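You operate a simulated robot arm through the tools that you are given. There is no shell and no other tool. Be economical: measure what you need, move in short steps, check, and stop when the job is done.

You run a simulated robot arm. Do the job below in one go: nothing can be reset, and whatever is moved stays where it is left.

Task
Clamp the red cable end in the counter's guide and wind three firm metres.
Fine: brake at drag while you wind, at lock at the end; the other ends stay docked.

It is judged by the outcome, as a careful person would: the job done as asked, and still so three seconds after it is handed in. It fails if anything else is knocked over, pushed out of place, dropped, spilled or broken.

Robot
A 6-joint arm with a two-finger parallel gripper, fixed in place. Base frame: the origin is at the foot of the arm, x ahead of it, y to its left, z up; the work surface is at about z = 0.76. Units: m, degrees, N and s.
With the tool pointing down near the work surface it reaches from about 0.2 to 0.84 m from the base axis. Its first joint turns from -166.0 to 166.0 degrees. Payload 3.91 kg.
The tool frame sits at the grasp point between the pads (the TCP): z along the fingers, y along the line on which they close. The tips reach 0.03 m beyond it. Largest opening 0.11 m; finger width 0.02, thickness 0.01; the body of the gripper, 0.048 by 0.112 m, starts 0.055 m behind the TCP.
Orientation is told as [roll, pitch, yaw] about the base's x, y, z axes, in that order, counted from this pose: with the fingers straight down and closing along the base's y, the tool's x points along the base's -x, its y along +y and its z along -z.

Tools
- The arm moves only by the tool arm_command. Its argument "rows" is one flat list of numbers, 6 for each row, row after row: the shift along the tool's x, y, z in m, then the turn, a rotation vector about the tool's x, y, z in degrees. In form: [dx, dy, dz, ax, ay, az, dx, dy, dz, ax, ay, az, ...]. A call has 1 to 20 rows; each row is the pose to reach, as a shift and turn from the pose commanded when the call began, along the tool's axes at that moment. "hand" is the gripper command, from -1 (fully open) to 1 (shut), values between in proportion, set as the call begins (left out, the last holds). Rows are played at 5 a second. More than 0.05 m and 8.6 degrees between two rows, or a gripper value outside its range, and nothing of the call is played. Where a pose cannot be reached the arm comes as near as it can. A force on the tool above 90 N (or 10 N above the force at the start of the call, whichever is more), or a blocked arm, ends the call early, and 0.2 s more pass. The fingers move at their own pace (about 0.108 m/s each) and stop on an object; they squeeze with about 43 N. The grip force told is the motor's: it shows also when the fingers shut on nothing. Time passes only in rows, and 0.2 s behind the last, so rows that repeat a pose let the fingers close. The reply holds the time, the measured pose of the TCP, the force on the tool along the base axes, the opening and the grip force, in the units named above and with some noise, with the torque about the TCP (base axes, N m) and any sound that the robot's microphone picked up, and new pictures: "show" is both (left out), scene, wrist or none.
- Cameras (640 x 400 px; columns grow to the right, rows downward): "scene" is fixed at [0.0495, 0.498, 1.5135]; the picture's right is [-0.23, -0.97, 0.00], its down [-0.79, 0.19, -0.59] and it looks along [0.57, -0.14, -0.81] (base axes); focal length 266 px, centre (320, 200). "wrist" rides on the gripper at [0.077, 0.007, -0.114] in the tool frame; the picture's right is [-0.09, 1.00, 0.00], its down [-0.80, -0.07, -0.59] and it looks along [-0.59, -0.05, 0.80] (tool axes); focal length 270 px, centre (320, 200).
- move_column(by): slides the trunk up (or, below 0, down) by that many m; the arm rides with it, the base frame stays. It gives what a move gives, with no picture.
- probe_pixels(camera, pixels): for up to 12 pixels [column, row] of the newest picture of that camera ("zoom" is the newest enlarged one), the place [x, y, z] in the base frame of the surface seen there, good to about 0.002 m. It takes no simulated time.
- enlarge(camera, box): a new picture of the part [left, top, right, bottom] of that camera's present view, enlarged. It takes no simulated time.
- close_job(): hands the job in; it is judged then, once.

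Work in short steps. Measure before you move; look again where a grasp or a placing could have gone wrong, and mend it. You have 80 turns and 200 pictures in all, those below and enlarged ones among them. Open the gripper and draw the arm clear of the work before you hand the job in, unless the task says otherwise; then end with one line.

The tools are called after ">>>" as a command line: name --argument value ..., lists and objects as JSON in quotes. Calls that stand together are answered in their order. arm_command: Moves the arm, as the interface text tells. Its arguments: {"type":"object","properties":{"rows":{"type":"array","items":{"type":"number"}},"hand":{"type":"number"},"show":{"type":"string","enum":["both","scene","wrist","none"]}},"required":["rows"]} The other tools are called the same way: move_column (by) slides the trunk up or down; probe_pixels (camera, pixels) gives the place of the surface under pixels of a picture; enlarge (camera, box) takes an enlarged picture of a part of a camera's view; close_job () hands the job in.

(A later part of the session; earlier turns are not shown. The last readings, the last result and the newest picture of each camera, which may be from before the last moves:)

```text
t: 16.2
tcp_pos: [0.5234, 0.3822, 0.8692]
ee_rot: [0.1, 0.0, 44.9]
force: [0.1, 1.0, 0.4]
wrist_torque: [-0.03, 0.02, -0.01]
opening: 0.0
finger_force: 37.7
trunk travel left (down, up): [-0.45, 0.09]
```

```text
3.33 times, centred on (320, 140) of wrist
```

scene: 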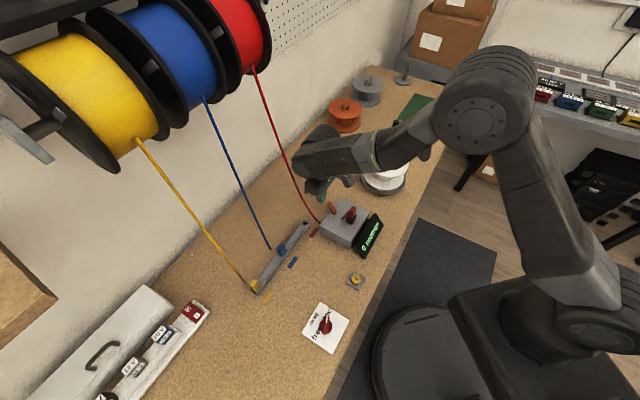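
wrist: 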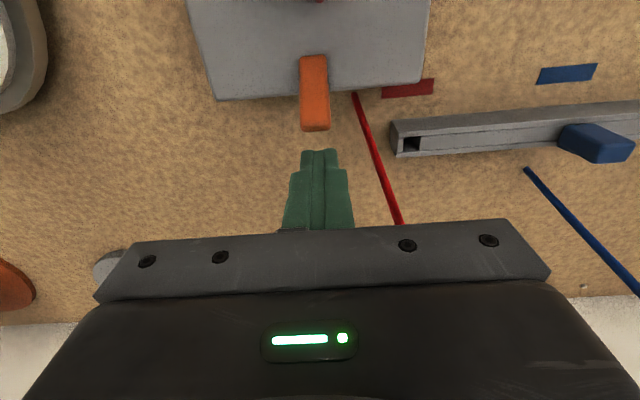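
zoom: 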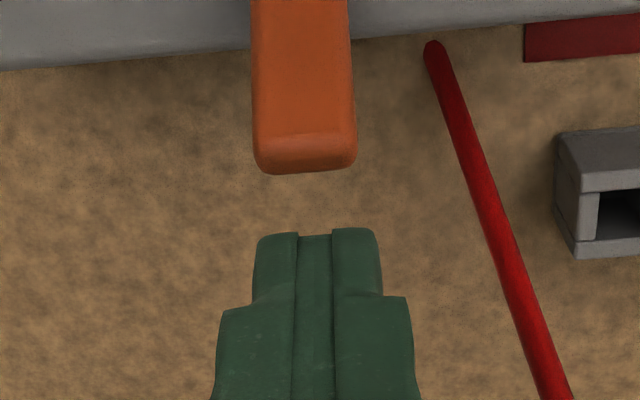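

Aligned. I push in tool +x by 36 mm in small steps, enough to bring the lever to about vertical.

>>> arm_command --rows '[0.008, 0, 0, 0, 0, 0, 0.015, 0, 0, 0, 0, 0, 0.02, 0, 0, 0, 0, 0, 0.025, 0, 0, 0, 0, 0, 0.03, 0, 0, 0, 0, 0, 0.036, 0, 0, 0, 0, 0]' --show "wrist"

>>> enlarge --camera "scene" --box '[290, 180, 390, 250]'

```text
t: 17.6
tcp_pos: [0.4979, 0.3561, 0.8688]
ee_rot: [0.0, 0.0, 45.0]
force: [-0.3, 0.2, -0.7]
wrist_torque: [-0.01, 0.0, -0.01]
opening: 0.0
finger_force: 38.0
trunk travel left (down, up): [-0.45, 0.09]
```

wrist: 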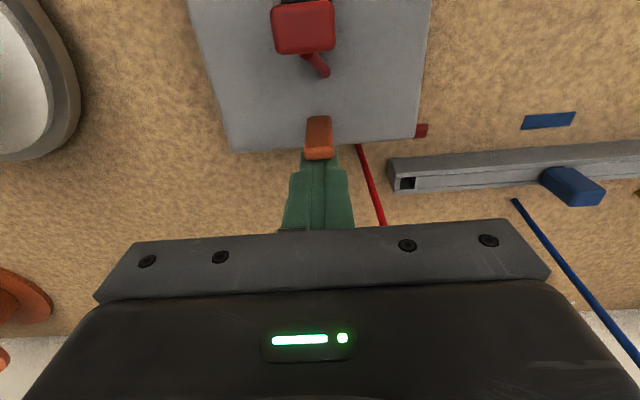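

```text
5.71 times, centred on (340, 215) of scene
```

zoom: 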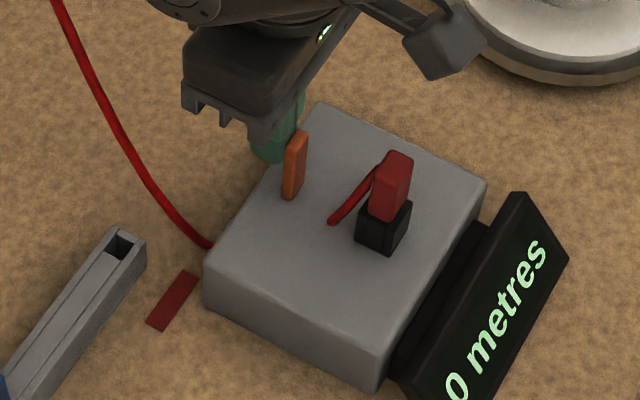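

The lever swings easily and is about upright. I keep pushing, watching for an end stop.

>>> arm_command --rows '[0.005, 0, 0, 0, 0, 0, 0.01, 0, 0, 0, 0, 0, 0.014, 0, 0, 0, 0, 0, 0.018, 0, 0, 0, 0, 0]' --show "wrist"

>>> enlarge --camera "scene" --box '[290, 180, 390, 250]'

```text
t: 18.6
tcp_pos: [0.4871, 0.343, 0.8703]
ee_rot: [0.0, 0.0, 45.0]
force: [1.4, 0.0, 0.4]
wrist_torque: [0.0, -0.03, 0.0]
opening: 0.0
finger_force: 37.6
trunk travel left (down, up): [-0.45, 0.09]
```

wrist: 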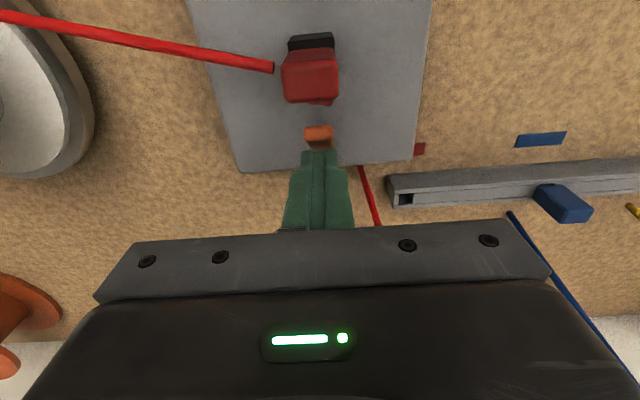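

```text
5.71 times, centred on (340, 215) of scene
```

zoom: 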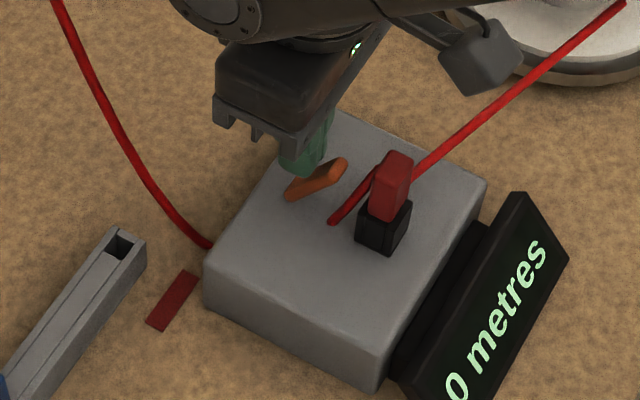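

The clamp engaged: the red cable now runs from the guide to the white reel. I push 6 mm more to find the lever's stop, then back off.

>>> arm_command --rows '[0.003, 0, 0, 0, 0, 0, 0.006, 0, 0, 0, 0, 0, -0.03, 0, 0, 0, 0, 0, -0.03, 0, -0.05, 0, 0, 0, -0.03, 0, -0.1, 0, 0, 0]' --show "wrist"

>>> enlarge --camera "scene" --box '[290, 180, 390, 250]'

```text
t: 19.8
tcp_pos: [0.5084, 0.3643, 0.9667]
ee_rot: [-0.1, 0.1, 45.0]
force: [-0.5, -0.2, 0.0]
wrist_torque: [0.02, 0.0, -0.02]
opening: 0.0
finger_force: 37.9
trunk travel left (down, up): [-0.45, 0.09]
```

wrist: 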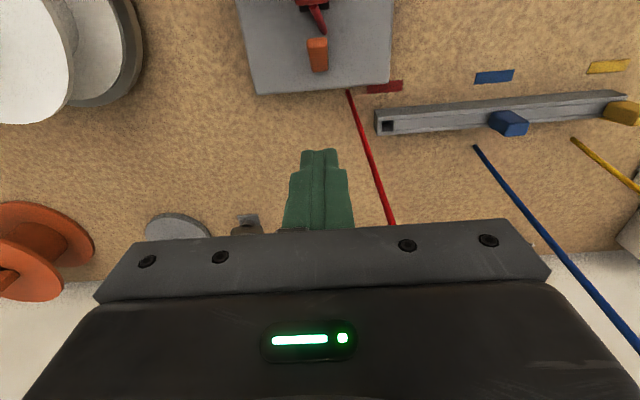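

```text
5.71 times, centred on (340, 215) of scene
```

zoom: 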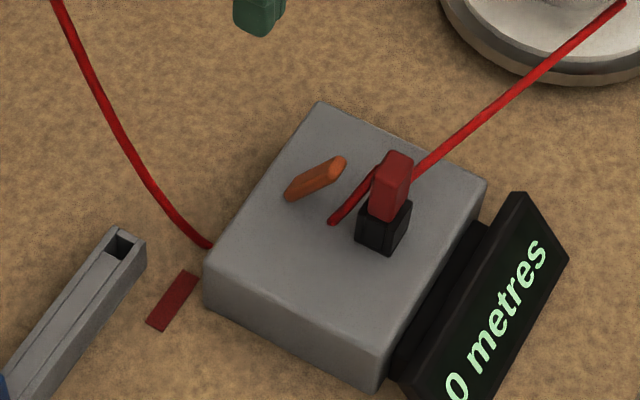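

The clamp holds, with the cable still running to the reel. Next I go over to the brake dial near (0.19, 0.45) and look at it from above.

>>> arm_command --rows '[0.02, 0.036, 0.004, 0, 0, 0, 0.04, 0.072, 0.008, 0, 0, 0, 0.06, 0.108, 0.012, 0, 0, 0, 0.08, 0.144, 0.016, 0, 0, 0, 0.1, 0.18, 0.02, 0, 0, 0, 0.12, 0.216, 0.024, 0, 0, 0, 0.14, 0.252, 0.028, 0, 0, 0, 0.1626, 0.287, 0.03, 0, 0, 0, 0.1626, 0.287, 0.03, 0, 0, 0]' --hand -0.3

>>> enlarge --camera "wrist" --box '[240, 40, 400, 160]'

```text
t: 21.8
tcp_pos: [0.1913, 0.455, 0.9383]
ee_rot: [-0.1, 0.1, 45.0]
force: [-0.1, -1.2, 0.5]
wrist_torque: [0.04, -0.06, 0.02]
opening: 0.0716
finger_force: 0.1
trunk travel left (down, up): [-0.45, 0.09]
```

scene: 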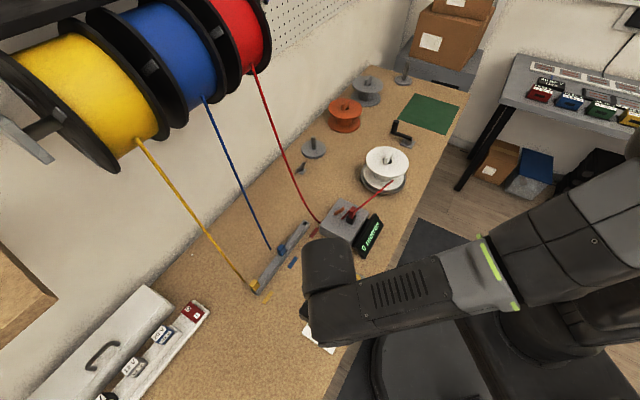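
wrist: 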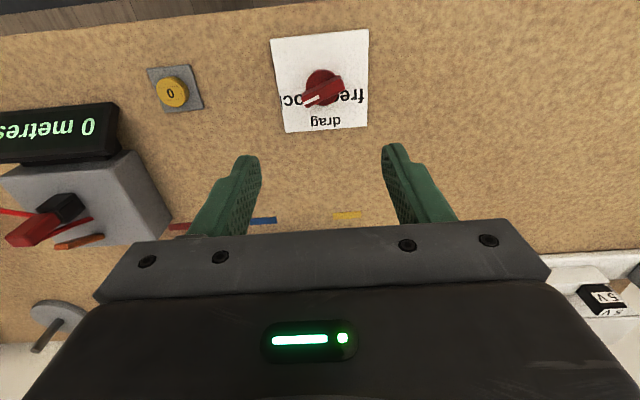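

```text
3.33 times, centred on (320, 100) of wrist
```

zoom: 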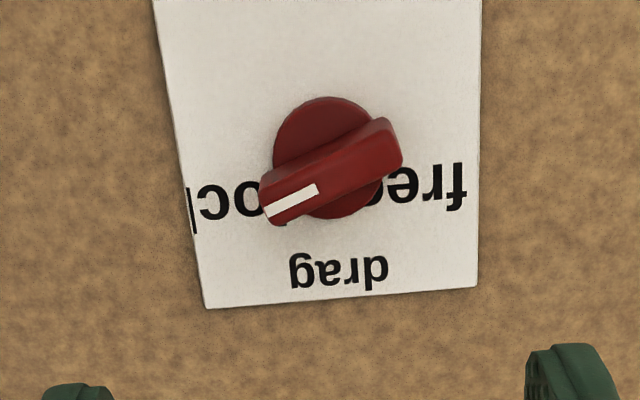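

>>> probe_pixels --camera "zoom" --pixels '[[210, 212], [340, 280], [432, 182], [275, 208], [315, 188], [268, 190], [390, 130], [395, 160], [327, 172], [300, 115], [330, 98], [275, 150]]'

>>> probe_pixels --camera "wrist" --pixels '[[270, 40], [367, 32], [287, 131], [367, 125], [320, 120]]'

```text
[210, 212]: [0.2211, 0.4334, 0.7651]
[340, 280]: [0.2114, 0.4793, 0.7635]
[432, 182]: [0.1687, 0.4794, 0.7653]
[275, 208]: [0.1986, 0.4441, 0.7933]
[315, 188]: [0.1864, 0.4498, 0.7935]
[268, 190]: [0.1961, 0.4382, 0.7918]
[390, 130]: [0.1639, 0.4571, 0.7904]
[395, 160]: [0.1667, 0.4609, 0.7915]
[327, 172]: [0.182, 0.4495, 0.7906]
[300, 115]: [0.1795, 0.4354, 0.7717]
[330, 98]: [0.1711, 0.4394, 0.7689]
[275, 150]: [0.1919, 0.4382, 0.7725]
```

```text
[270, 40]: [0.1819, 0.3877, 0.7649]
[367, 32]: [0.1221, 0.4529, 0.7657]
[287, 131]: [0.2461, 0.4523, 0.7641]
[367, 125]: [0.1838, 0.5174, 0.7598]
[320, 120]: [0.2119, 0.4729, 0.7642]
```

The card reads lock, drag, free: the pointer sits at −29.5° (lock), "drag" lies at +45° and "free" near +115°. I turn the gripper to yaw −29.5 so it grips across the bar, centred at (0.182, 0.451), and lower part-way.

>>> arm_command --rows '[0.001, 0.0004, 0.006, 0, 0, 7.45, 0.002, 0.0008, 0.012, 0, 0, 14.9, 0.003, 0.0012, 0.018, 0, 0, 22.35, 0.004, 0.0016, 0.024, 0, 0, 29.8, 0.005, 0.002, 0.03, 0, 0, 37.25, 0.006, 0.0024, 0.036, 0, 0, 44.7, 0.007, 0.0028, 0.042, 0, 0, 52.15, 0.008, 0.0032, 0.048, 0, 0, 59.6, 0.009, 0.0036, 0.054, 0, 0, 67.05, 0.0094, 0.0037, 0.07, 0, 0, 74.5, 0.0094, 0.0037, 0.07, 0, 0, 74.5]'

>>> enlarge --camera "wrist" --box '[220, 80, 420, 220]'

```text
t: 24.2
tcp_pos: [0.1816, 0.4492, 0.8691]
ee_rot: [0.0, 0.0, -29.6]
force: [0.4, -0.4, -0.1]
wrist_torque: [-0.04, -0.02, -0.01]
opening: 0.0715
finger_force: 0.1
trunk travel left (down, up): [-0.45, 0.09]
```

scene: 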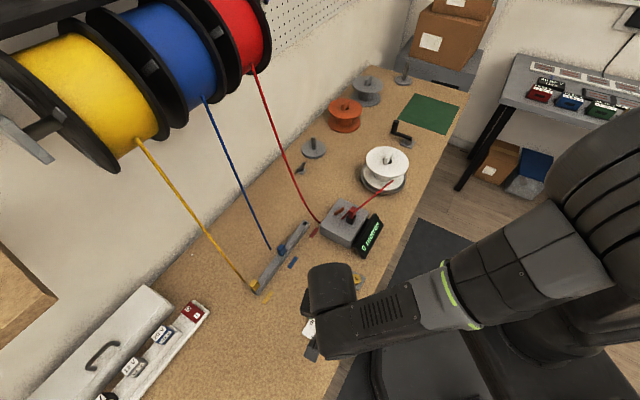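
wrist: 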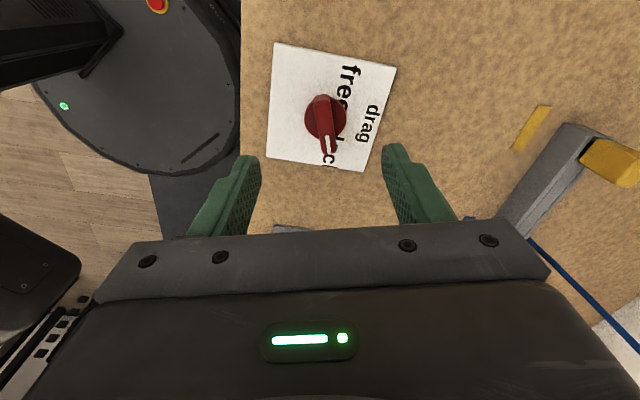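

```text
2.86 times, centred on (320, 150) of wrist
```

zoom: 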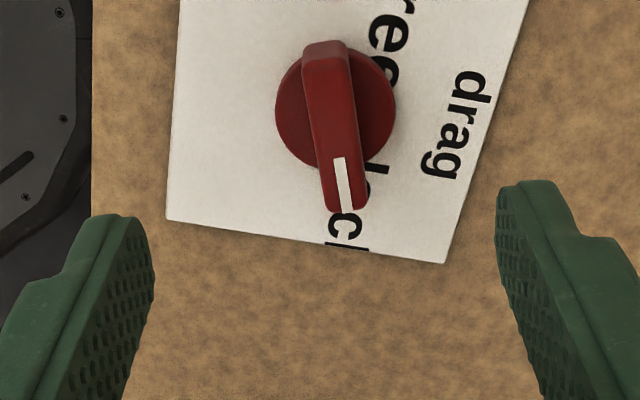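

>>> probe_pixels --camera "zoom" --pixels '[[328, 48], [312, 65], [347, 62], [324, 200], [364, 195], [345, 208], [335, 130], [315, 120], [352, 115], [279, 110], [393, 110]]'

```text
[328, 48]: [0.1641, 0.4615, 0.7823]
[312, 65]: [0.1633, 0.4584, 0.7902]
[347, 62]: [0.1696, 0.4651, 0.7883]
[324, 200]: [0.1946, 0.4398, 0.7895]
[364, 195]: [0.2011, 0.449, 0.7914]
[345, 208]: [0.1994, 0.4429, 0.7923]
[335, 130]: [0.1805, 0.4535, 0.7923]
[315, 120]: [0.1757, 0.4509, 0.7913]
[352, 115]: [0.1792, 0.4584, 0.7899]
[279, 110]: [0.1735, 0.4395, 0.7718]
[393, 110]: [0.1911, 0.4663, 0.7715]
```

Dial axis is at (0.1823, 0.453) and the bar runs at −29°, matching the gripper. I centre on it, go down and close.

>>> arm_command --rows '[0.001, 0.003, 0.02, 0, 0, 0, 0.001, 0.003, 0.04, 0, 0, 0, 0.001, 0.003, 0.06, 0, 0, 0, 0.001, 0.003, 0.06, 0, 0, 0]' --show "wrist"

>>> arm_command --rows '[0, 0, 0, 0, 0, 0, 0, 0, 0, 0, 0, 0, 0, 0, 0, 0, 0, 0]' --hand 1 --show "wrist"

```text
t: 25.2
tcp_pos: [0.1817, 0.4518, 0.8086]
ee_rot: [0.0, 0.0, -29.6]
force: [-0.2, 0.5, 0.5]
wrist_torque: [0.01, 0.01, -0.03]
opening: 0.0713
finger_force: 0.2
trunk travel left (down, up): [-0.45, 0.09]
```

wrist: 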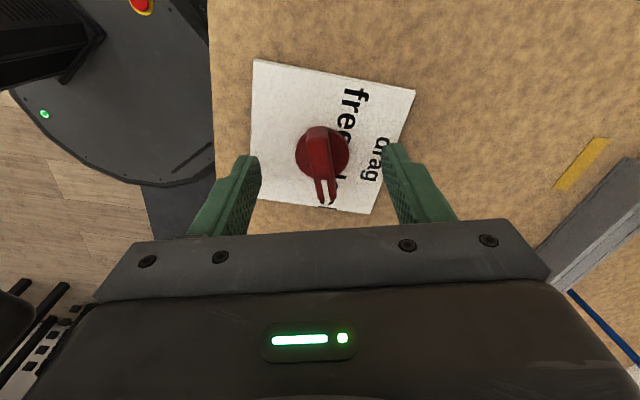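

```text
t: 26.0
tcp_pos: [0.1824, 0.452, 0.8089]
ee_rot: [0.1, 0.0, -29.6]
force: [4.0, 7.1, 3.1]
wrist_torque: [-0.02, 0.35, 0.45]
opening: 0.0118
finger_force: 45.0
trunk travel left (down, up): [-0.45, 0.09]
```

wrist: 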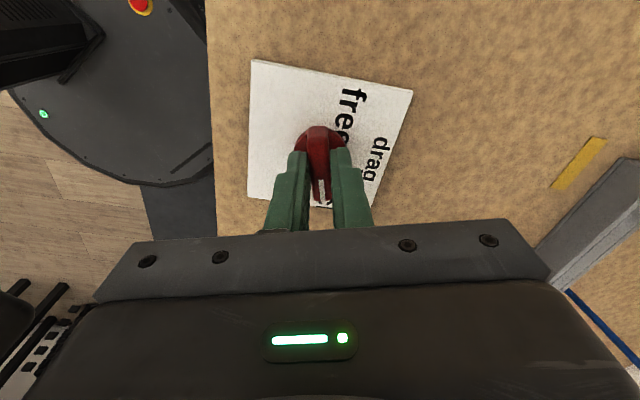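

Gripped at 11.8 mm. I turn +74.5° (counter-clockwise) toward "drag".

>>> arm_command --rows '[0, 0, 0, 0, 0, -7.45, 0, 0, 0, 0, 0, -14.9, 0, 0, 0, 0, 0, -22.35, 0, 0, 0, 0, 0, -29.8, 0, 0, 0, 0, 0, -37.25, 0, 0, 0, 0, 0, -44.7, 0, 0, 0, 0, 0, -52.15, 0, 0, 0, 0, 0, -59.6, 0, 0, 0, 0, 0, -67.05, 0, 0, 0, 0, 0, -74.5, 0, 0, 0, 0, 0, -74.5]'

>>> enlarge --camera "wrist" --box '[220, 80, 420, 220]'

```text
t: 28.4
tcp_pos: [0.1833, 0.4515, 0.8084]
ee_rot: [0.0, 0.0, 45.0]
force: [33.8, -2.2, 0.7]
wrist_torque: [0.22, -1.28, -0.02]
opening: 0.0119
finger_force: 45.1
trunk travel left (down, up): [-0.45, 0.09]
```

scene: 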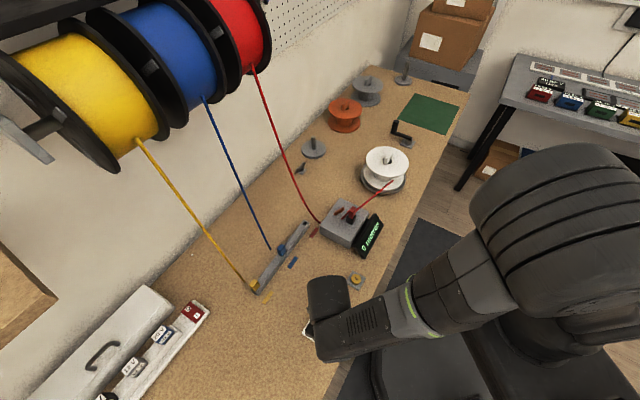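
wrist: 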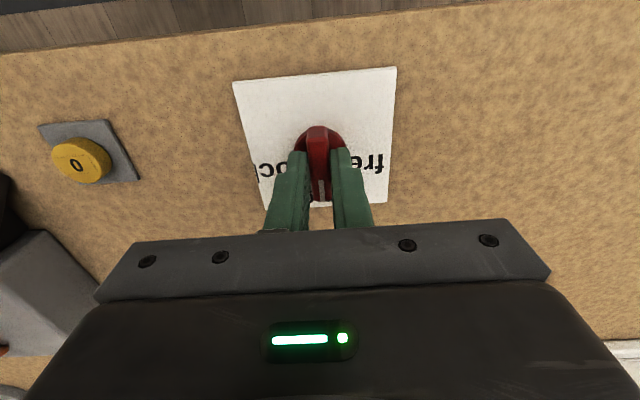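

```text
2.86 times, centred on (320, 150) of wrist
```

zoom: 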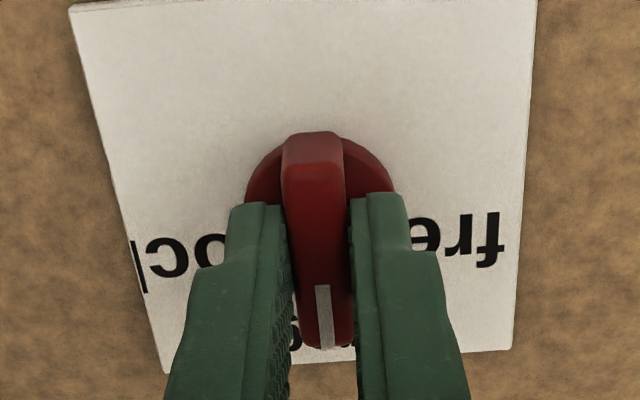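

Pointer now points to "drag". I release, rise, and check.

>>> arm_command --rows '[0, 0, 0, 0, 0, 0, 0, 0, 0, 0, 0, 0, 0, 0, -0.03, 0, 0, 0, 0, 0, -0.07, 0, 0, 0, 0, 0, -0.11, 0, 0, 0, 0, 0, -0.11, 0, 0, 0]' --hand -0.3 --show "wrist"

>>> enlarge --camera "wrist" --box '[240, 40, 400, 160]'

>>> enlarge --camera "scene" --box '[340, 110, 440, 200]'

```text
t: 29.8
tcp_pos: [0.1795, 0.4515, 0.9198]
ee_rot: [-0.1, -0.1, 45.0]
force: [0.3, 0.0, 0.0]
wrist_torque: [0.02, -0.02, 0.0]
opening: 0.0714
finger_force: 0.1
trunk travel left (down, up): [-0.45, 0.09]
```

wrist: 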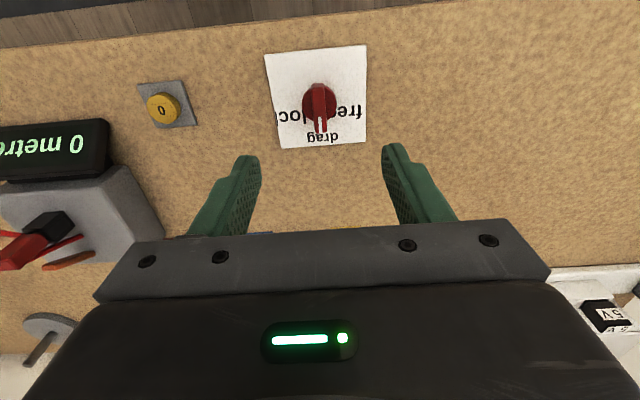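

```text
3.33 times, centred on (320, 100) of wrist
```

zoom: 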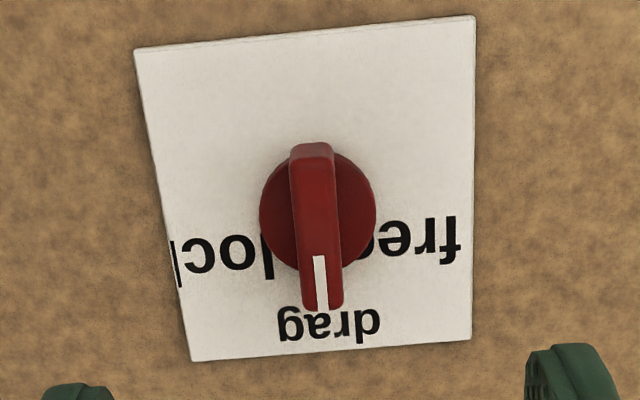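

```text
4.44 times, centred on (390, 155) of scene
```

zoom: 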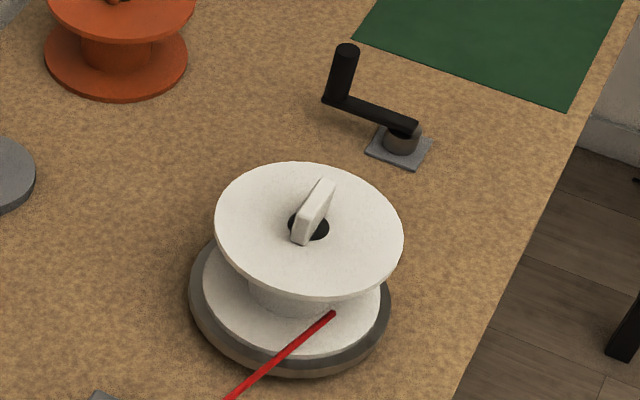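

Brake is on "drag". Now I travel at a safe height to the crank near (0.78, −0.04) and look at it from above.

>>> arm_command --rows '[-0.0047, -0.0409, -0.02, 0, 0, 2.5, -0.0093, -0.0818, -0.04, 0, 0, 5, -0.014, -0.1227, -0.06, 0, 0, 7.5, -0.0186, -0.1636, -0.06, 0, 0, 10, -0.0233, -0.2045, -0.06, 0, 0, 12.5, -0.028, -0.2454, -0.06, 0, 0, 15, -0.0326, -0.2863, -0.06, 0, 0, 17.5, -0.0373, -0.3273, -0.06, 0, 0, 20, -0.0419, -0.3682, -0.06, 0, 0, 22.5, -0.0466, -0.4091, -0.06, 0, 0, 25, -0.0513, -0.45, -0.06, 0, 0, 27.5, -0.0559, -0.4909, -0.06, 0, 0, 30, -0.0606, -0.5318, -0.06, 0, 0, 32.5, -0.0652, -0.5727, -0.06, 0, 0, 35, -0.0699, -0.6136, -0.06, 0, 0, 37.5, -0.0746, -0.6545, -0.06, 0, 0, 40, -0.0792, -0.6954, -0.06, 0, 0, 42.5, -0.0838, -0.7364, -0.06, 0, 0, 45, -0.0838, -0.7364, -0.06, 0, 0, 45]'

>>> enlarge --camera "wrist" --box '[220, 80, 420, 220]'

```text
t: 33.8
tcp_pos: [0.76, -0.0084, 0.9812]
ee_rot: [0.1, 0.1, 0.0]
force: [-0.4, -0.3, 0.2]
wrist_torque: [-0.03, 0.01, -0.02]
opening: 0.0715
finger_force: 0.0
trunk travel left (down, up): [-0.45, 0.09]
```

scene: 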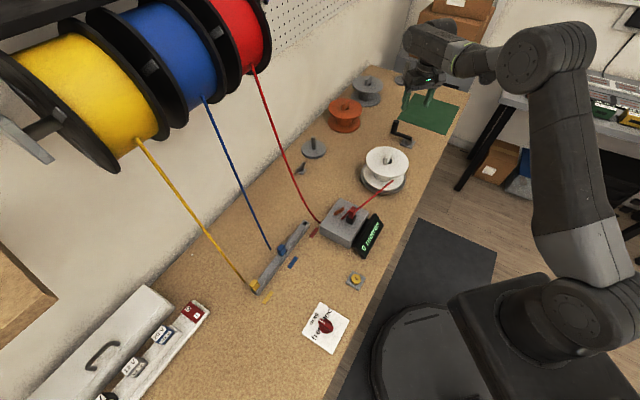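
wrist: 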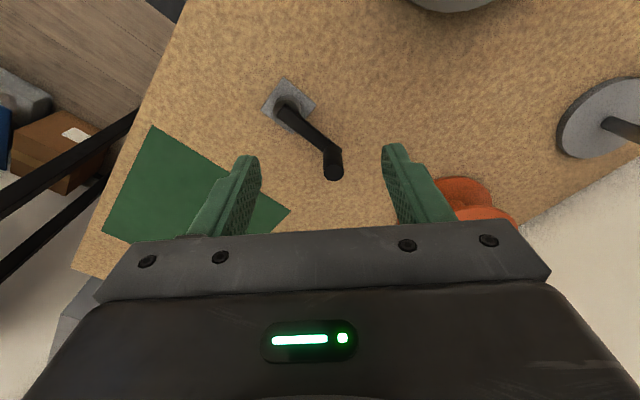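

```text
2.86 times, centred on (320, 150) of wrist
```

zoom: 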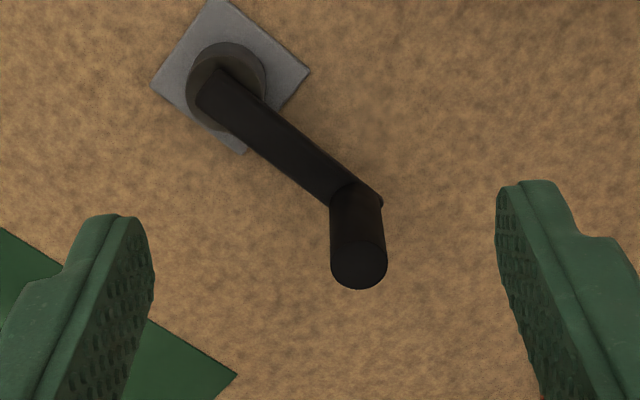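

>>> probe_pixels --camera "zoom" --pixels '[[358, 266], [337, 266], [381, 266], [360, 285], [357, 245], [216, 90], [190, 90], [264, 80], [226, 45], [212, 8], [306, 72], [285, 145]]'

>>> probe_pixels --camera "zoom" --pixels '[[154, 86], [238, 152], [345, 190], [355, 215], [200, 120], [240, 130]]'

>>> enlarge --camera "scene" --box '[370, 110, 430, 160]'

```text
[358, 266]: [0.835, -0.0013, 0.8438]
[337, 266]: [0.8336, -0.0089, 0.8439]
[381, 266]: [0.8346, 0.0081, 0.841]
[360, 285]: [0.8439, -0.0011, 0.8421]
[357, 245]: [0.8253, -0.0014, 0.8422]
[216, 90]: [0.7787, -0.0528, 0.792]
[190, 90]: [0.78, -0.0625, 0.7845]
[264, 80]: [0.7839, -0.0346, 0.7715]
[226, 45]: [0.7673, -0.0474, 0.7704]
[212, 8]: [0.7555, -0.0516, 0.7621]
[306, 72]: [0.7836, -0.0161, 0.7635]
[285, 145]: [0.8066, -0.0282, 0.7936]
```

```text
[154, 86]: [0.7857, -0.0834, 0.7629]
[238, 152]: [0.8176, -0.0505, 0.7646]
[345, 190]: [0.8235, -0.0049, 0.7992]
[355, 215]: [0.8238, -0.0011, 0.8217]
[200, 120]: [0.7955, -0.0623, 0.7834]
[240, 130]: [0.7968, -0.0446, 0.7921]
```

```text
8.00 times, centred on (400, 135) of scene
```

zoom: 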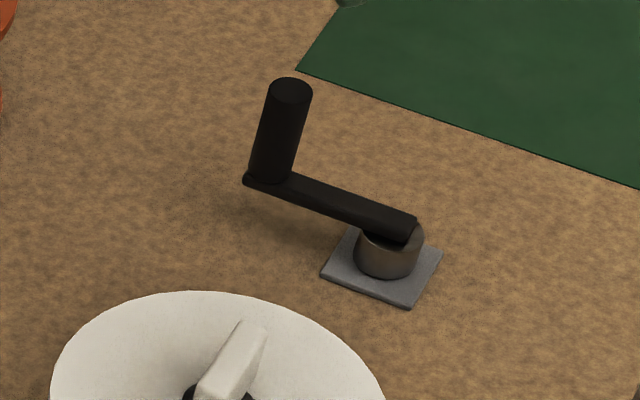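

Handle: centre (0.835, −0.001), 19 mm thick, top z 0.8435. Pivot (0.7855, −0.0505), radius 0.07. The far point is ~0.857 m out, so I tilt the tool 18° about its closing axis (fingers outward) to gain reach, and go above the handle.

>>> arm_command --rows '[-0.02, 0.002, 0.02, 0, -6, 0, -0.045, 0.005, 0.045, 0, -12, 0, -0.075, 0.0074, 0.07, 0, -18, 0, -0.075, 0.0074, 0.088, 0, -18, 0, -0.075, 0.0074, 0.088, 0, -18, 0]'

>>> enlarge --camera "wrist" --box '[220, 80, 420, 220]'

```text
t: 35.0
tcp_pos: [0.8347, -0.0023, 0.8918]
ee_rot: [0.0, -18.0, -0.1]
force: [-0.2, 0.4, 0.5]
wrist_torque: [0.03, 0.01, -0.02]
opening: 0.0715
finger_force: 0.1
trunk travel left (down, up): [-0.45, 0.09]
```

scene: 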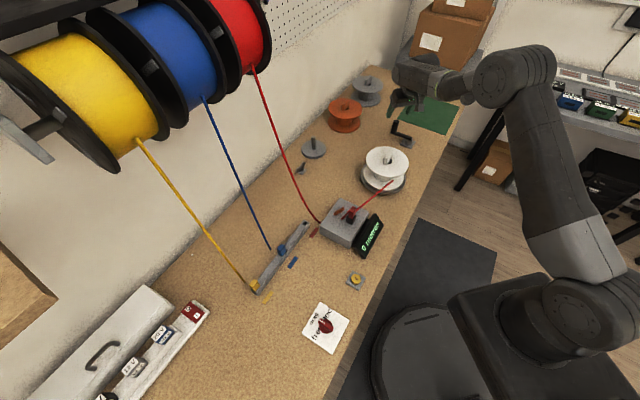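
wrist: 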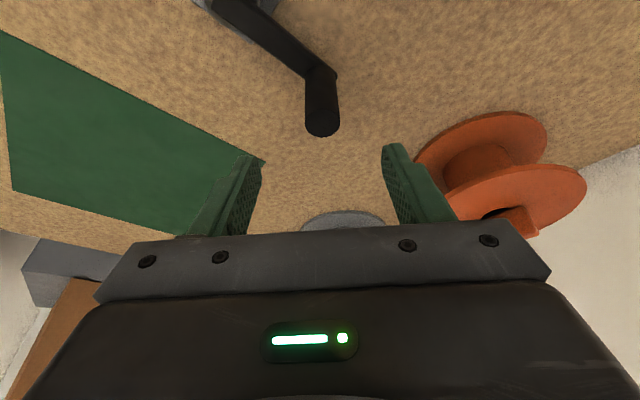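

```text
2.86 times, centred on (320, 150) of wrist
```

zoom: 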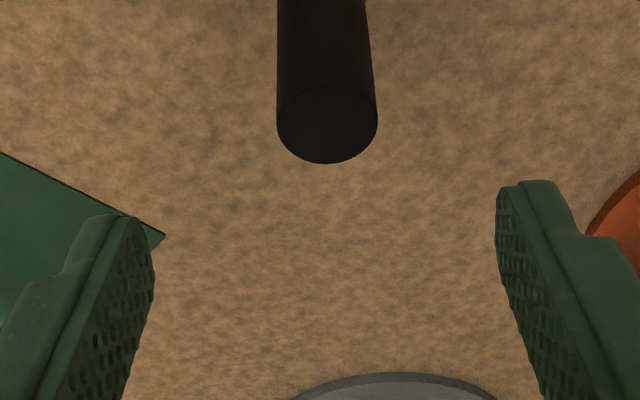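

>>> probe_pixels --camera "zoom" --pixels '[[327, 122], [281, 122], [375, 122], [327, 160], [327, 92]]'

>>> arm_command --rows '[0.0062, 0.0005, 0.019, 0, 0, 0, 0.0124, 0.001, 0.038, 0, 0, 0, 0.0173, 0.001, 0.0533, 0, 0, 0, 0.0173, 0.001, 0.0533, 0, 0, 0]'

>>> enlarge --camera "wrist" --box '[220, 80, 420, 220]'

```text
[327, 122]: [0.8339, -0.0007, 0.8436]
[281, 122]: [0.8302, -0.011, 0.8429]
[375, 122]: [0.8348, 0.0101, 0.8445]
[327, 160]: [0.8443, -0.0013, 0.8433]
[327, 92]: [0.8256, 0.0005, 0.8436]
```

```text
t: 36.0
tcp_pos: [0.8367, -0.0005, 0.8357]
ee_rot: [0.0, -18.0, 0.0]
force: [-0.3, 0.4, 0.8]
wrist_torque: [0.0, -0.02, -0.02]
opening: 0.0714
finger_force: 0.1
trunk travel left (down, up): [-0.45, 0.09]
```

scene: 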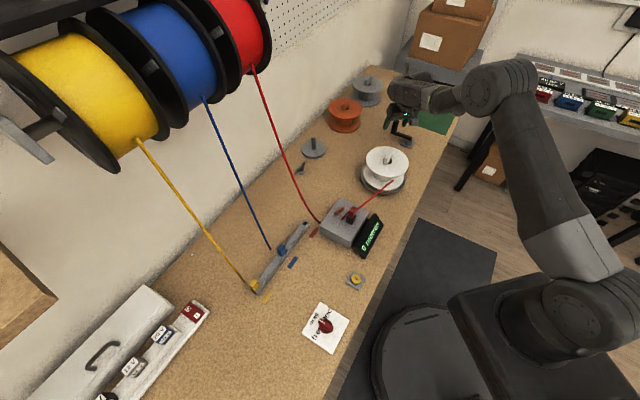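
wrist: 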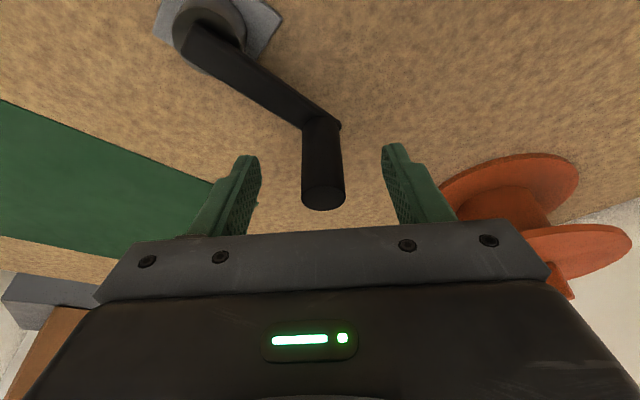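

```text
2.86 times, centred on (320, 150) of wrist
```

zoom: 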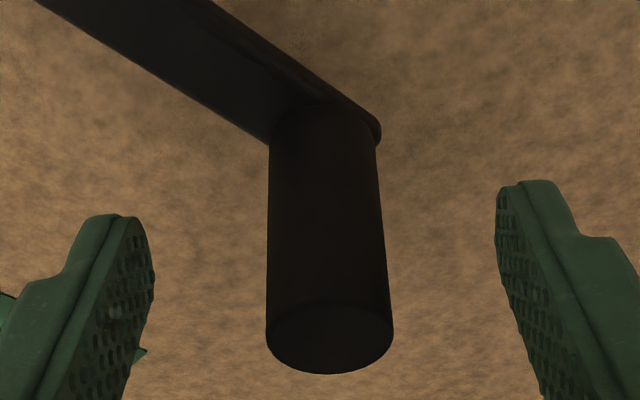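

The handle stands between the pads. I shift 3 mm inward for centring and close.

>>> arm_command --rows '[0.003, 0, -0.001, 0, 0, 0, 0.003, 0, -0.001, 0, 0, 0, 0.003, 0, -0.001, 0, 0, 0, 0.003, 0, -0.001, 0, 0, 0]' --hand 1 --show "wrist"

>>> enlarge --camera "scene" --box '[370, 140, 420, 200]'

```text
t: 37.0
tcp_pos: [0.8331, -0.0012, 0.8343]
ee_rot: [0.0, -17.9, 0.0]
force: [2.0, 2.2, -0.7]
wrist_torque: [0.61, 0.07, 0.0]
opening: 0.021
finger_force: 44.9
trunk travel left (down, up): [-0.45, 0.09]
```

wrist: 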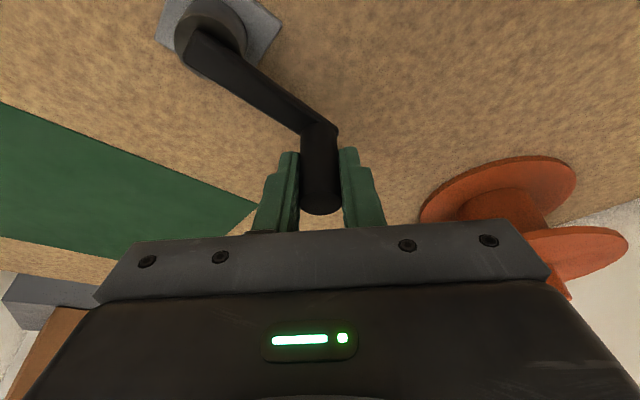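

```text
6.67 times, centred on (395, 170) of scene
```

zoom: 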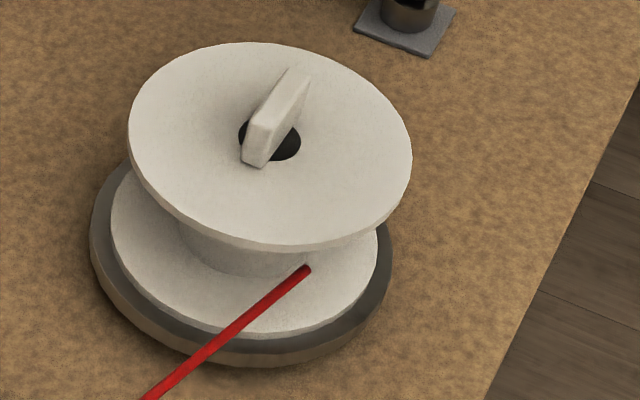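

Firm hold at 21 mm. The cable meets the hub on its right side, which suggests counter-clockwise winding; I try an eighth turn counter-clockwise (45°→90°) and watch reel and display.

>>> arm_command --rows '[0.0101, 0.0087, -0.0033, 0, 0, 0, 0.0216, 0.0152, -0.007, 0, 0, 0, 0.0341, 0.0192, -0.0111, 0, 0, 0, 0.0471, 0.0205, -0.0153, 0, 0, 0]' --show "both"

>>> enlarge --camera "scene" --box '[340, 130, 420, 260]'

```text
t: 38.0
tcp_pos: [0.7837, 0.0191, 0.8347]
ee_rot: [0.0, -17.9, 0.0]
force: [0.3, 4.2, -3.8]
wrist_torque: [0.92, -0.11, 0.0]
opening: 0.0208
finger_force: 45.3
trunk travel left (down, up): [-0.45, 0.09]
```

scene: 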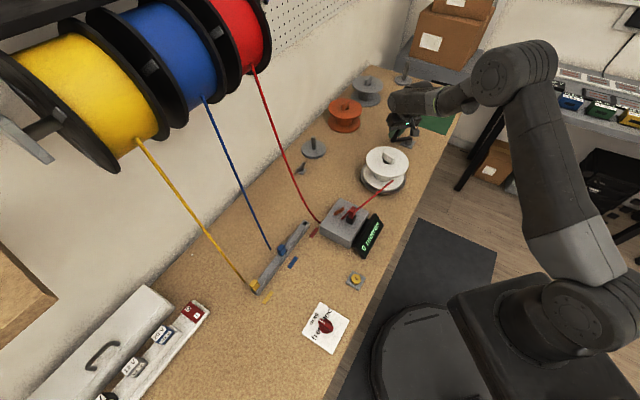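
wrist: 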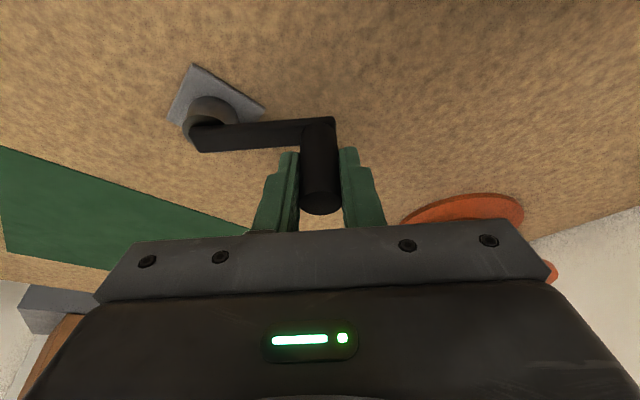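

```text
3.08 times, centred on (380, 195) of scene
```

zoom: 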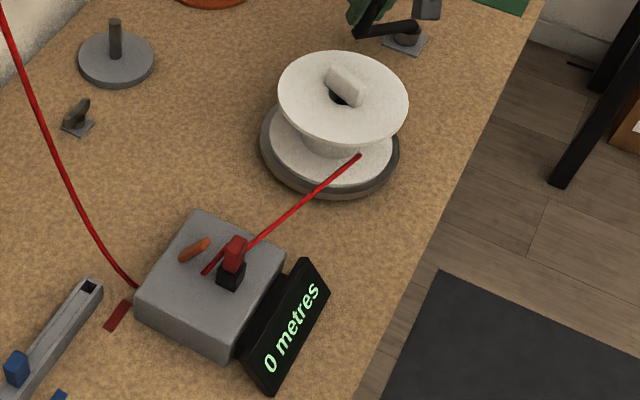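

The reel turned counter-clockwise with the crank, with low force. I now do one full turn and read the counter.

>>> arm_command --rows '[0.0333, -0.0094, -0.0108, 0, 0, 0, 0.0576, -0.035, -0.0187, 0, 0, 0, 0.0666, -0.07, -0.0216, 0, 0, 0, 0.0576, -0.105, -0.0187, 0, 0, 0, 0.0333, -0.1306, -0.0108, 0, 0, 0, 0, -0.14, 0, 0, 0, 0, -0.0333, -0.1306, 0.0108, 0, 0, 0, -0.0576, -0.105, 0.0187, 0, 0, 0, -0.0666, -0.07, 0.0216, 0, 0, 0, -0.0576, -0.035, 0.0187, 0, 0, 0, -0.0333, -0.0094, 0.0108, 0, 0, 0, 0, 0, 0, 0, 0, 0]' --show "both"

>>> enlarge --camera "scene" --box '[340, 130, 420, 260]'

```text
t: 40.6
tcp_pos: [0.7812, 0.0196, 0.8347]
ee_rot: [0.0, -17.8, 0.0]
force: [-2.8, 14.5, -2.5]
wrist_torque: [0.82, -0.1, 0.05]
opening: 0.021
finger_force: 45.3
trunk travel left (down, up): [-0.45, 0.09]
```

scene: 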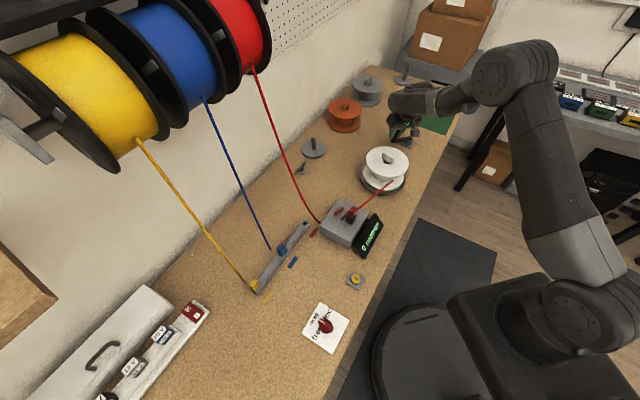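
wrist: 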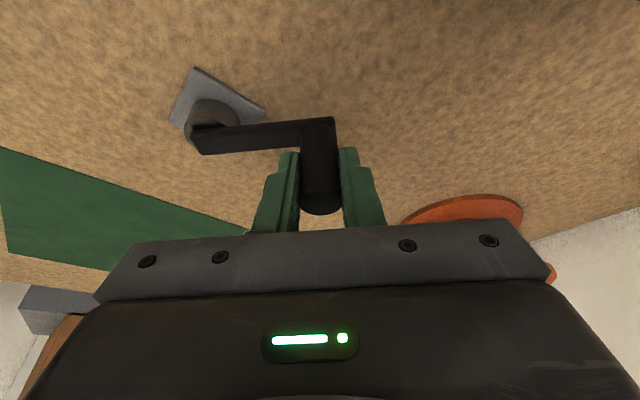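

```text
3.08 times, centred on (380, 195) of scene
```

zoom: 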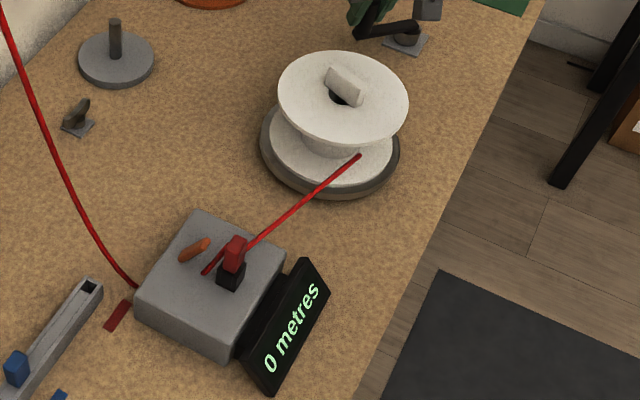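

One turn of crank = one turn of reel; the counter still shows 0, since it shows whole metres. I continue with 1.5-turn calls and read the display after each.

>>> arm_command --rows '[0.0333, -0.0094, -0.0108, 0, 0, 0, 0.0576, -0.035, -0.0187, 0, 0, 0, 0.0666, -0.07, -0.0216, 0, 0, 0, 0.0576, -0.105, -0.0187, 0, 0, 0, 0.0333, -0.1306, -0.0108, 0, 0, 0, 0, -0.14, 0, 0, 0, 0, -0.0333, -0.1306, 0.0108, 0, 0, 0, -0.0576, -0.105, 0.0187, 0, 0, 0, -0.0666, -0.07, 0.0216, 0, 0, 0, -0.0576, -0.035, 0.0187, 0, 0, 0, -0.0333, -0.0094, 0.0108, 0, 0, 0, 0, 0, 0, 0, 0, 0, 0.0333, -0.0094, -0.0108, 0, 0, 0, 0.0576, -0.035, -0.0187, 0, 0, 0, 0.0666, -0.07, -0.0216, 0, 0, 0, 0.0576, -0.105, -0.0187, 0, 0, 0, 0.0333, -0.1306, -0.0108, 0, 0, 0, 0, -0.14, 0, 0, 0, 0]' --show "wrist"

>>> enlarge --camera "scene" --box '[340, 130, 420, 260]'

```text
t: 44.4
tcp_pos: [0.7837, -0.1194, 0.8347]
ee_rot: [0.1, -17.9, 0.2]
force: [2.9, 0.4, -11.0]
wrist_torque: [-0.75, -0.3, -0.02]
opening: 0.0207
finger_force: 44.5
trunk travel left (down, up): [-0.45, 0.09]
```

wrist: 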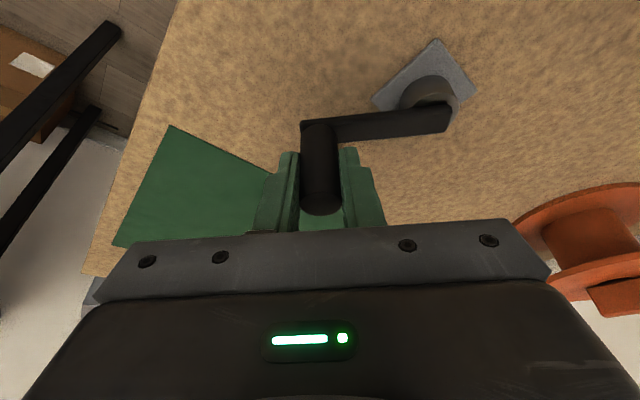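

```text
3.08 times, centred on (380, 195) of scene
```

zoom: 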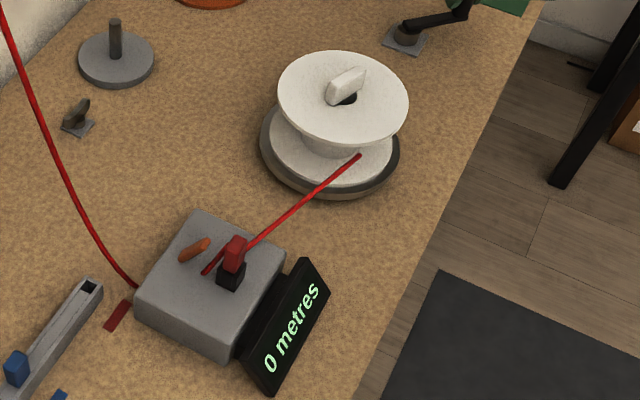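

Still 0 after 2.6 turns; the cable stays attached. I continue another 1.5 turns.

>>> arm_command --rows '[-0.0333, 0.0094, 0.0108, 0, 0, 0, -0.0576, 0.035, 0.0187, 0, 0, 0, -0.0666, 0.07, 0.0216, 0, 0, 0, -0.0576, 0.105, 0.0187, 0, 0, 0, -0.0333, 0.1306, 0.0108, 0, 0, 0, 0, 0.14, 0, 0, 0, 0, 0.0333, 0.1306, -0.0108, 0, 0, 0, 0.0576, 0.105, -0.0187, 0, 0, 0, 0.0666, 0.07, -0.0216, 0, 0, 0, 0.0576, 0.035, -0.0187, 0, 0, 0, 0.0333, 0.0094, -0.0108, 0, 0, 0, 0, 0, 0, 0, 0, 0, -0.0333, 0.0094, 0.0108, 0, 0, 0, -0.0576, 0.035, 0.0187, 0, 0, 0, -0.0666, 0.07, 0.0216, 0, 0, 0, -0.0576, 0.105, 0.0187, 0, 0, 0, -0.0333, 0.1306, 0.0108, 0, 0, 0, 0, 0.14, 0, 0, 0, 0]' --show "none"

>>> enlarge --camera "scene" --box '[340, 130, 420, 260]'

```text
t: 48.2
tcp_pos: [0.7843, 0.0204, 0.8347]
ee_rot: [0.0, -17.9, 0.0]
force: [-2.0, -4.2, -9.0]
wrist_torque: [0.4, -0.05, 0.01]
opening: 0.0213
finger_force: 44.8
trunk travel left (down, up): [-0.45, 0.09]
```

```text
3.08 times, centred on (380, 195) of scene
```

zoom: 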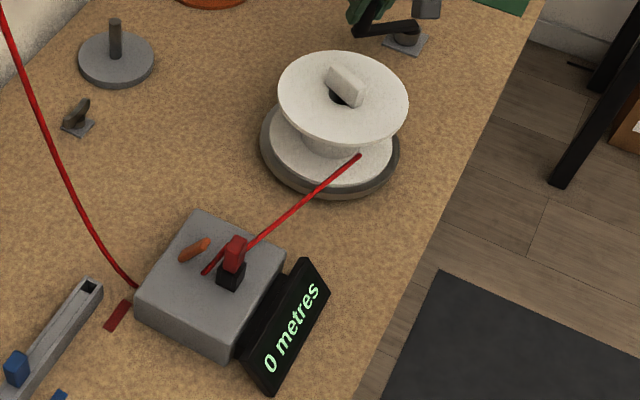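

Still 0 after 4 turns, so I check which way the reel really turns: a 20° counter-clockwise step with close-ups before and after.

>>> enlarge --camera "scene" --box '[360, 140, 410, 200]'

>>> arm_command --rows '[0.0116, -0.0011, -0.0038, 0, 0, 0, 0.0228, -0.0042, -0.0074, 0, 0, 0, 0.0228, -0.0042, -0.0074, 0, 0, 0]' --show "none"

>>> enlarge --camera "scene" --box '[360, 140, 410, 200]'

```text
6.67 times, centred on (385, 170) of scene
```

zoom: 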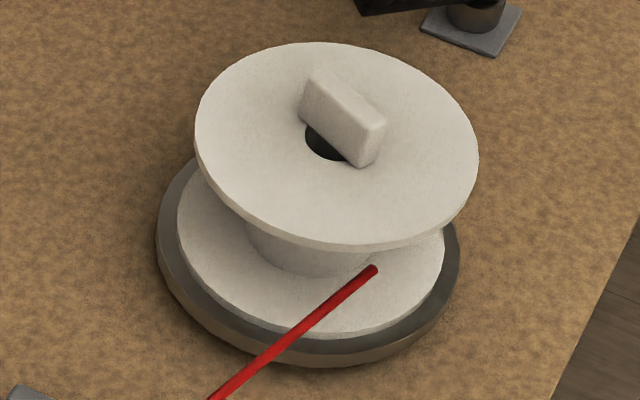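

```text
t: 49.0
tcp_pos: [0.761, 0.0184, 0.8345]
ee_rot: [0.0, -18.0, 0.0]
force: [-3.5, 11.3, -5.4]
wrist_torque: [-0.43, -0.22, 0.03]
opening: 0.0209
finger_force: 44.7
trunk travel left (down, up): [-0.45, 0.09]
```

```text
6.67 times, centred on (385, 170) of scene
```

zoom: 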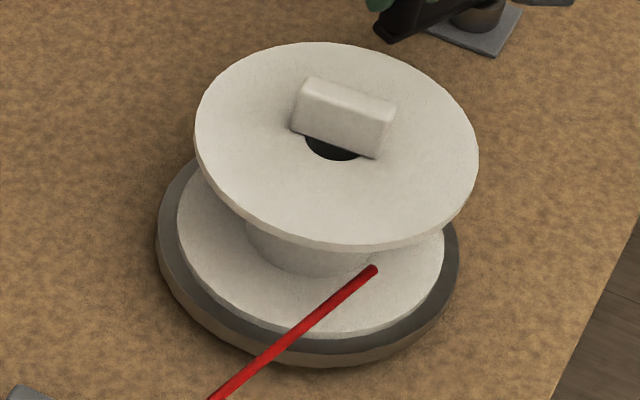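

The reel does turn counter-clockwise (about 1.5× the crank), which is the winding direction for a right-side tangent. The hub may simply take up little per turn, so I wind another turn back to the 90° position.

>>> arm_command --rows '[0.0282, -0.0208, -0.0092, 0, 0, 0, 0.0428, -0.0536, -0.0139, 0, 0, 0, 0.0398, -0.0897, -0.0129, 0, 0, 0, 0.0201, -0.1194, -0.0065, 0, 0, 0, -0.0112, -0.1347, 0.0036, 0, 0, 0, -0.0456, -0.1316, 0.0148, 0, 0, 0, -0.0738, -0.1108, 0.024, 0, 0, 0, -0.0883, -0.0779, 0.0287, 0, 0, 0, -0.0853, -0.0418, 0.0277, 0, 0, 0, -0.0655, -0.0122, 0.0213, 0, 0, 0, -0.0343, 0.0032, 0.0112, 0, 0, 0, -0.0228, 0.0042, 0.0074, 0, 0, 0]' --show "none"

>>> enlarge --camera "scene" --box '[280, 130, 420, 260]'

>>> enlarge --camera "scene" --box '[310, 190, 390, 260]'

```text
t: 51.6
tcp_pos: [0.7836, 0.0204, 0.834]
ee_rot: [0.0, -18.1, -0.1]
force: [0.4, 4.3, -0.8]
wrist_torque: [-0.59, -0.96, 0.03]
opening: 0.0206
finger_force: 45.2
trunk travel left (down, up): [-0.45, 0.09]
```

```text
3.08 times, centred on (350, 195) of scene
```

zoom: 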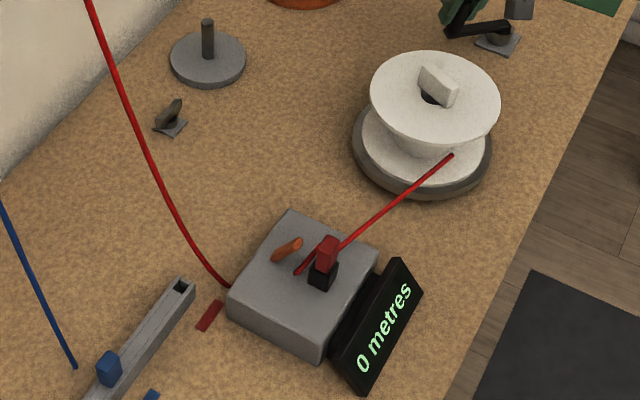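

```text
5.71 times, centred on (350, 225) of scene
```

zoom: 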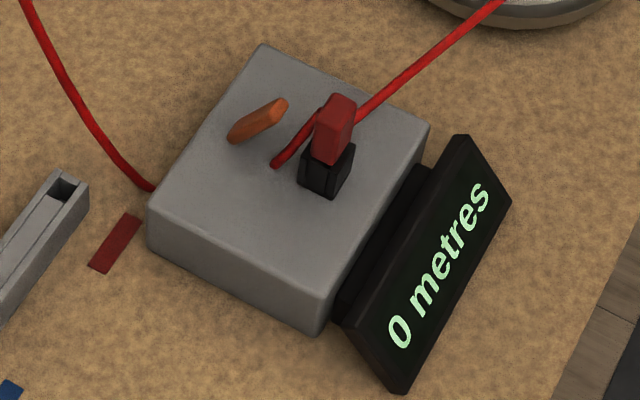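

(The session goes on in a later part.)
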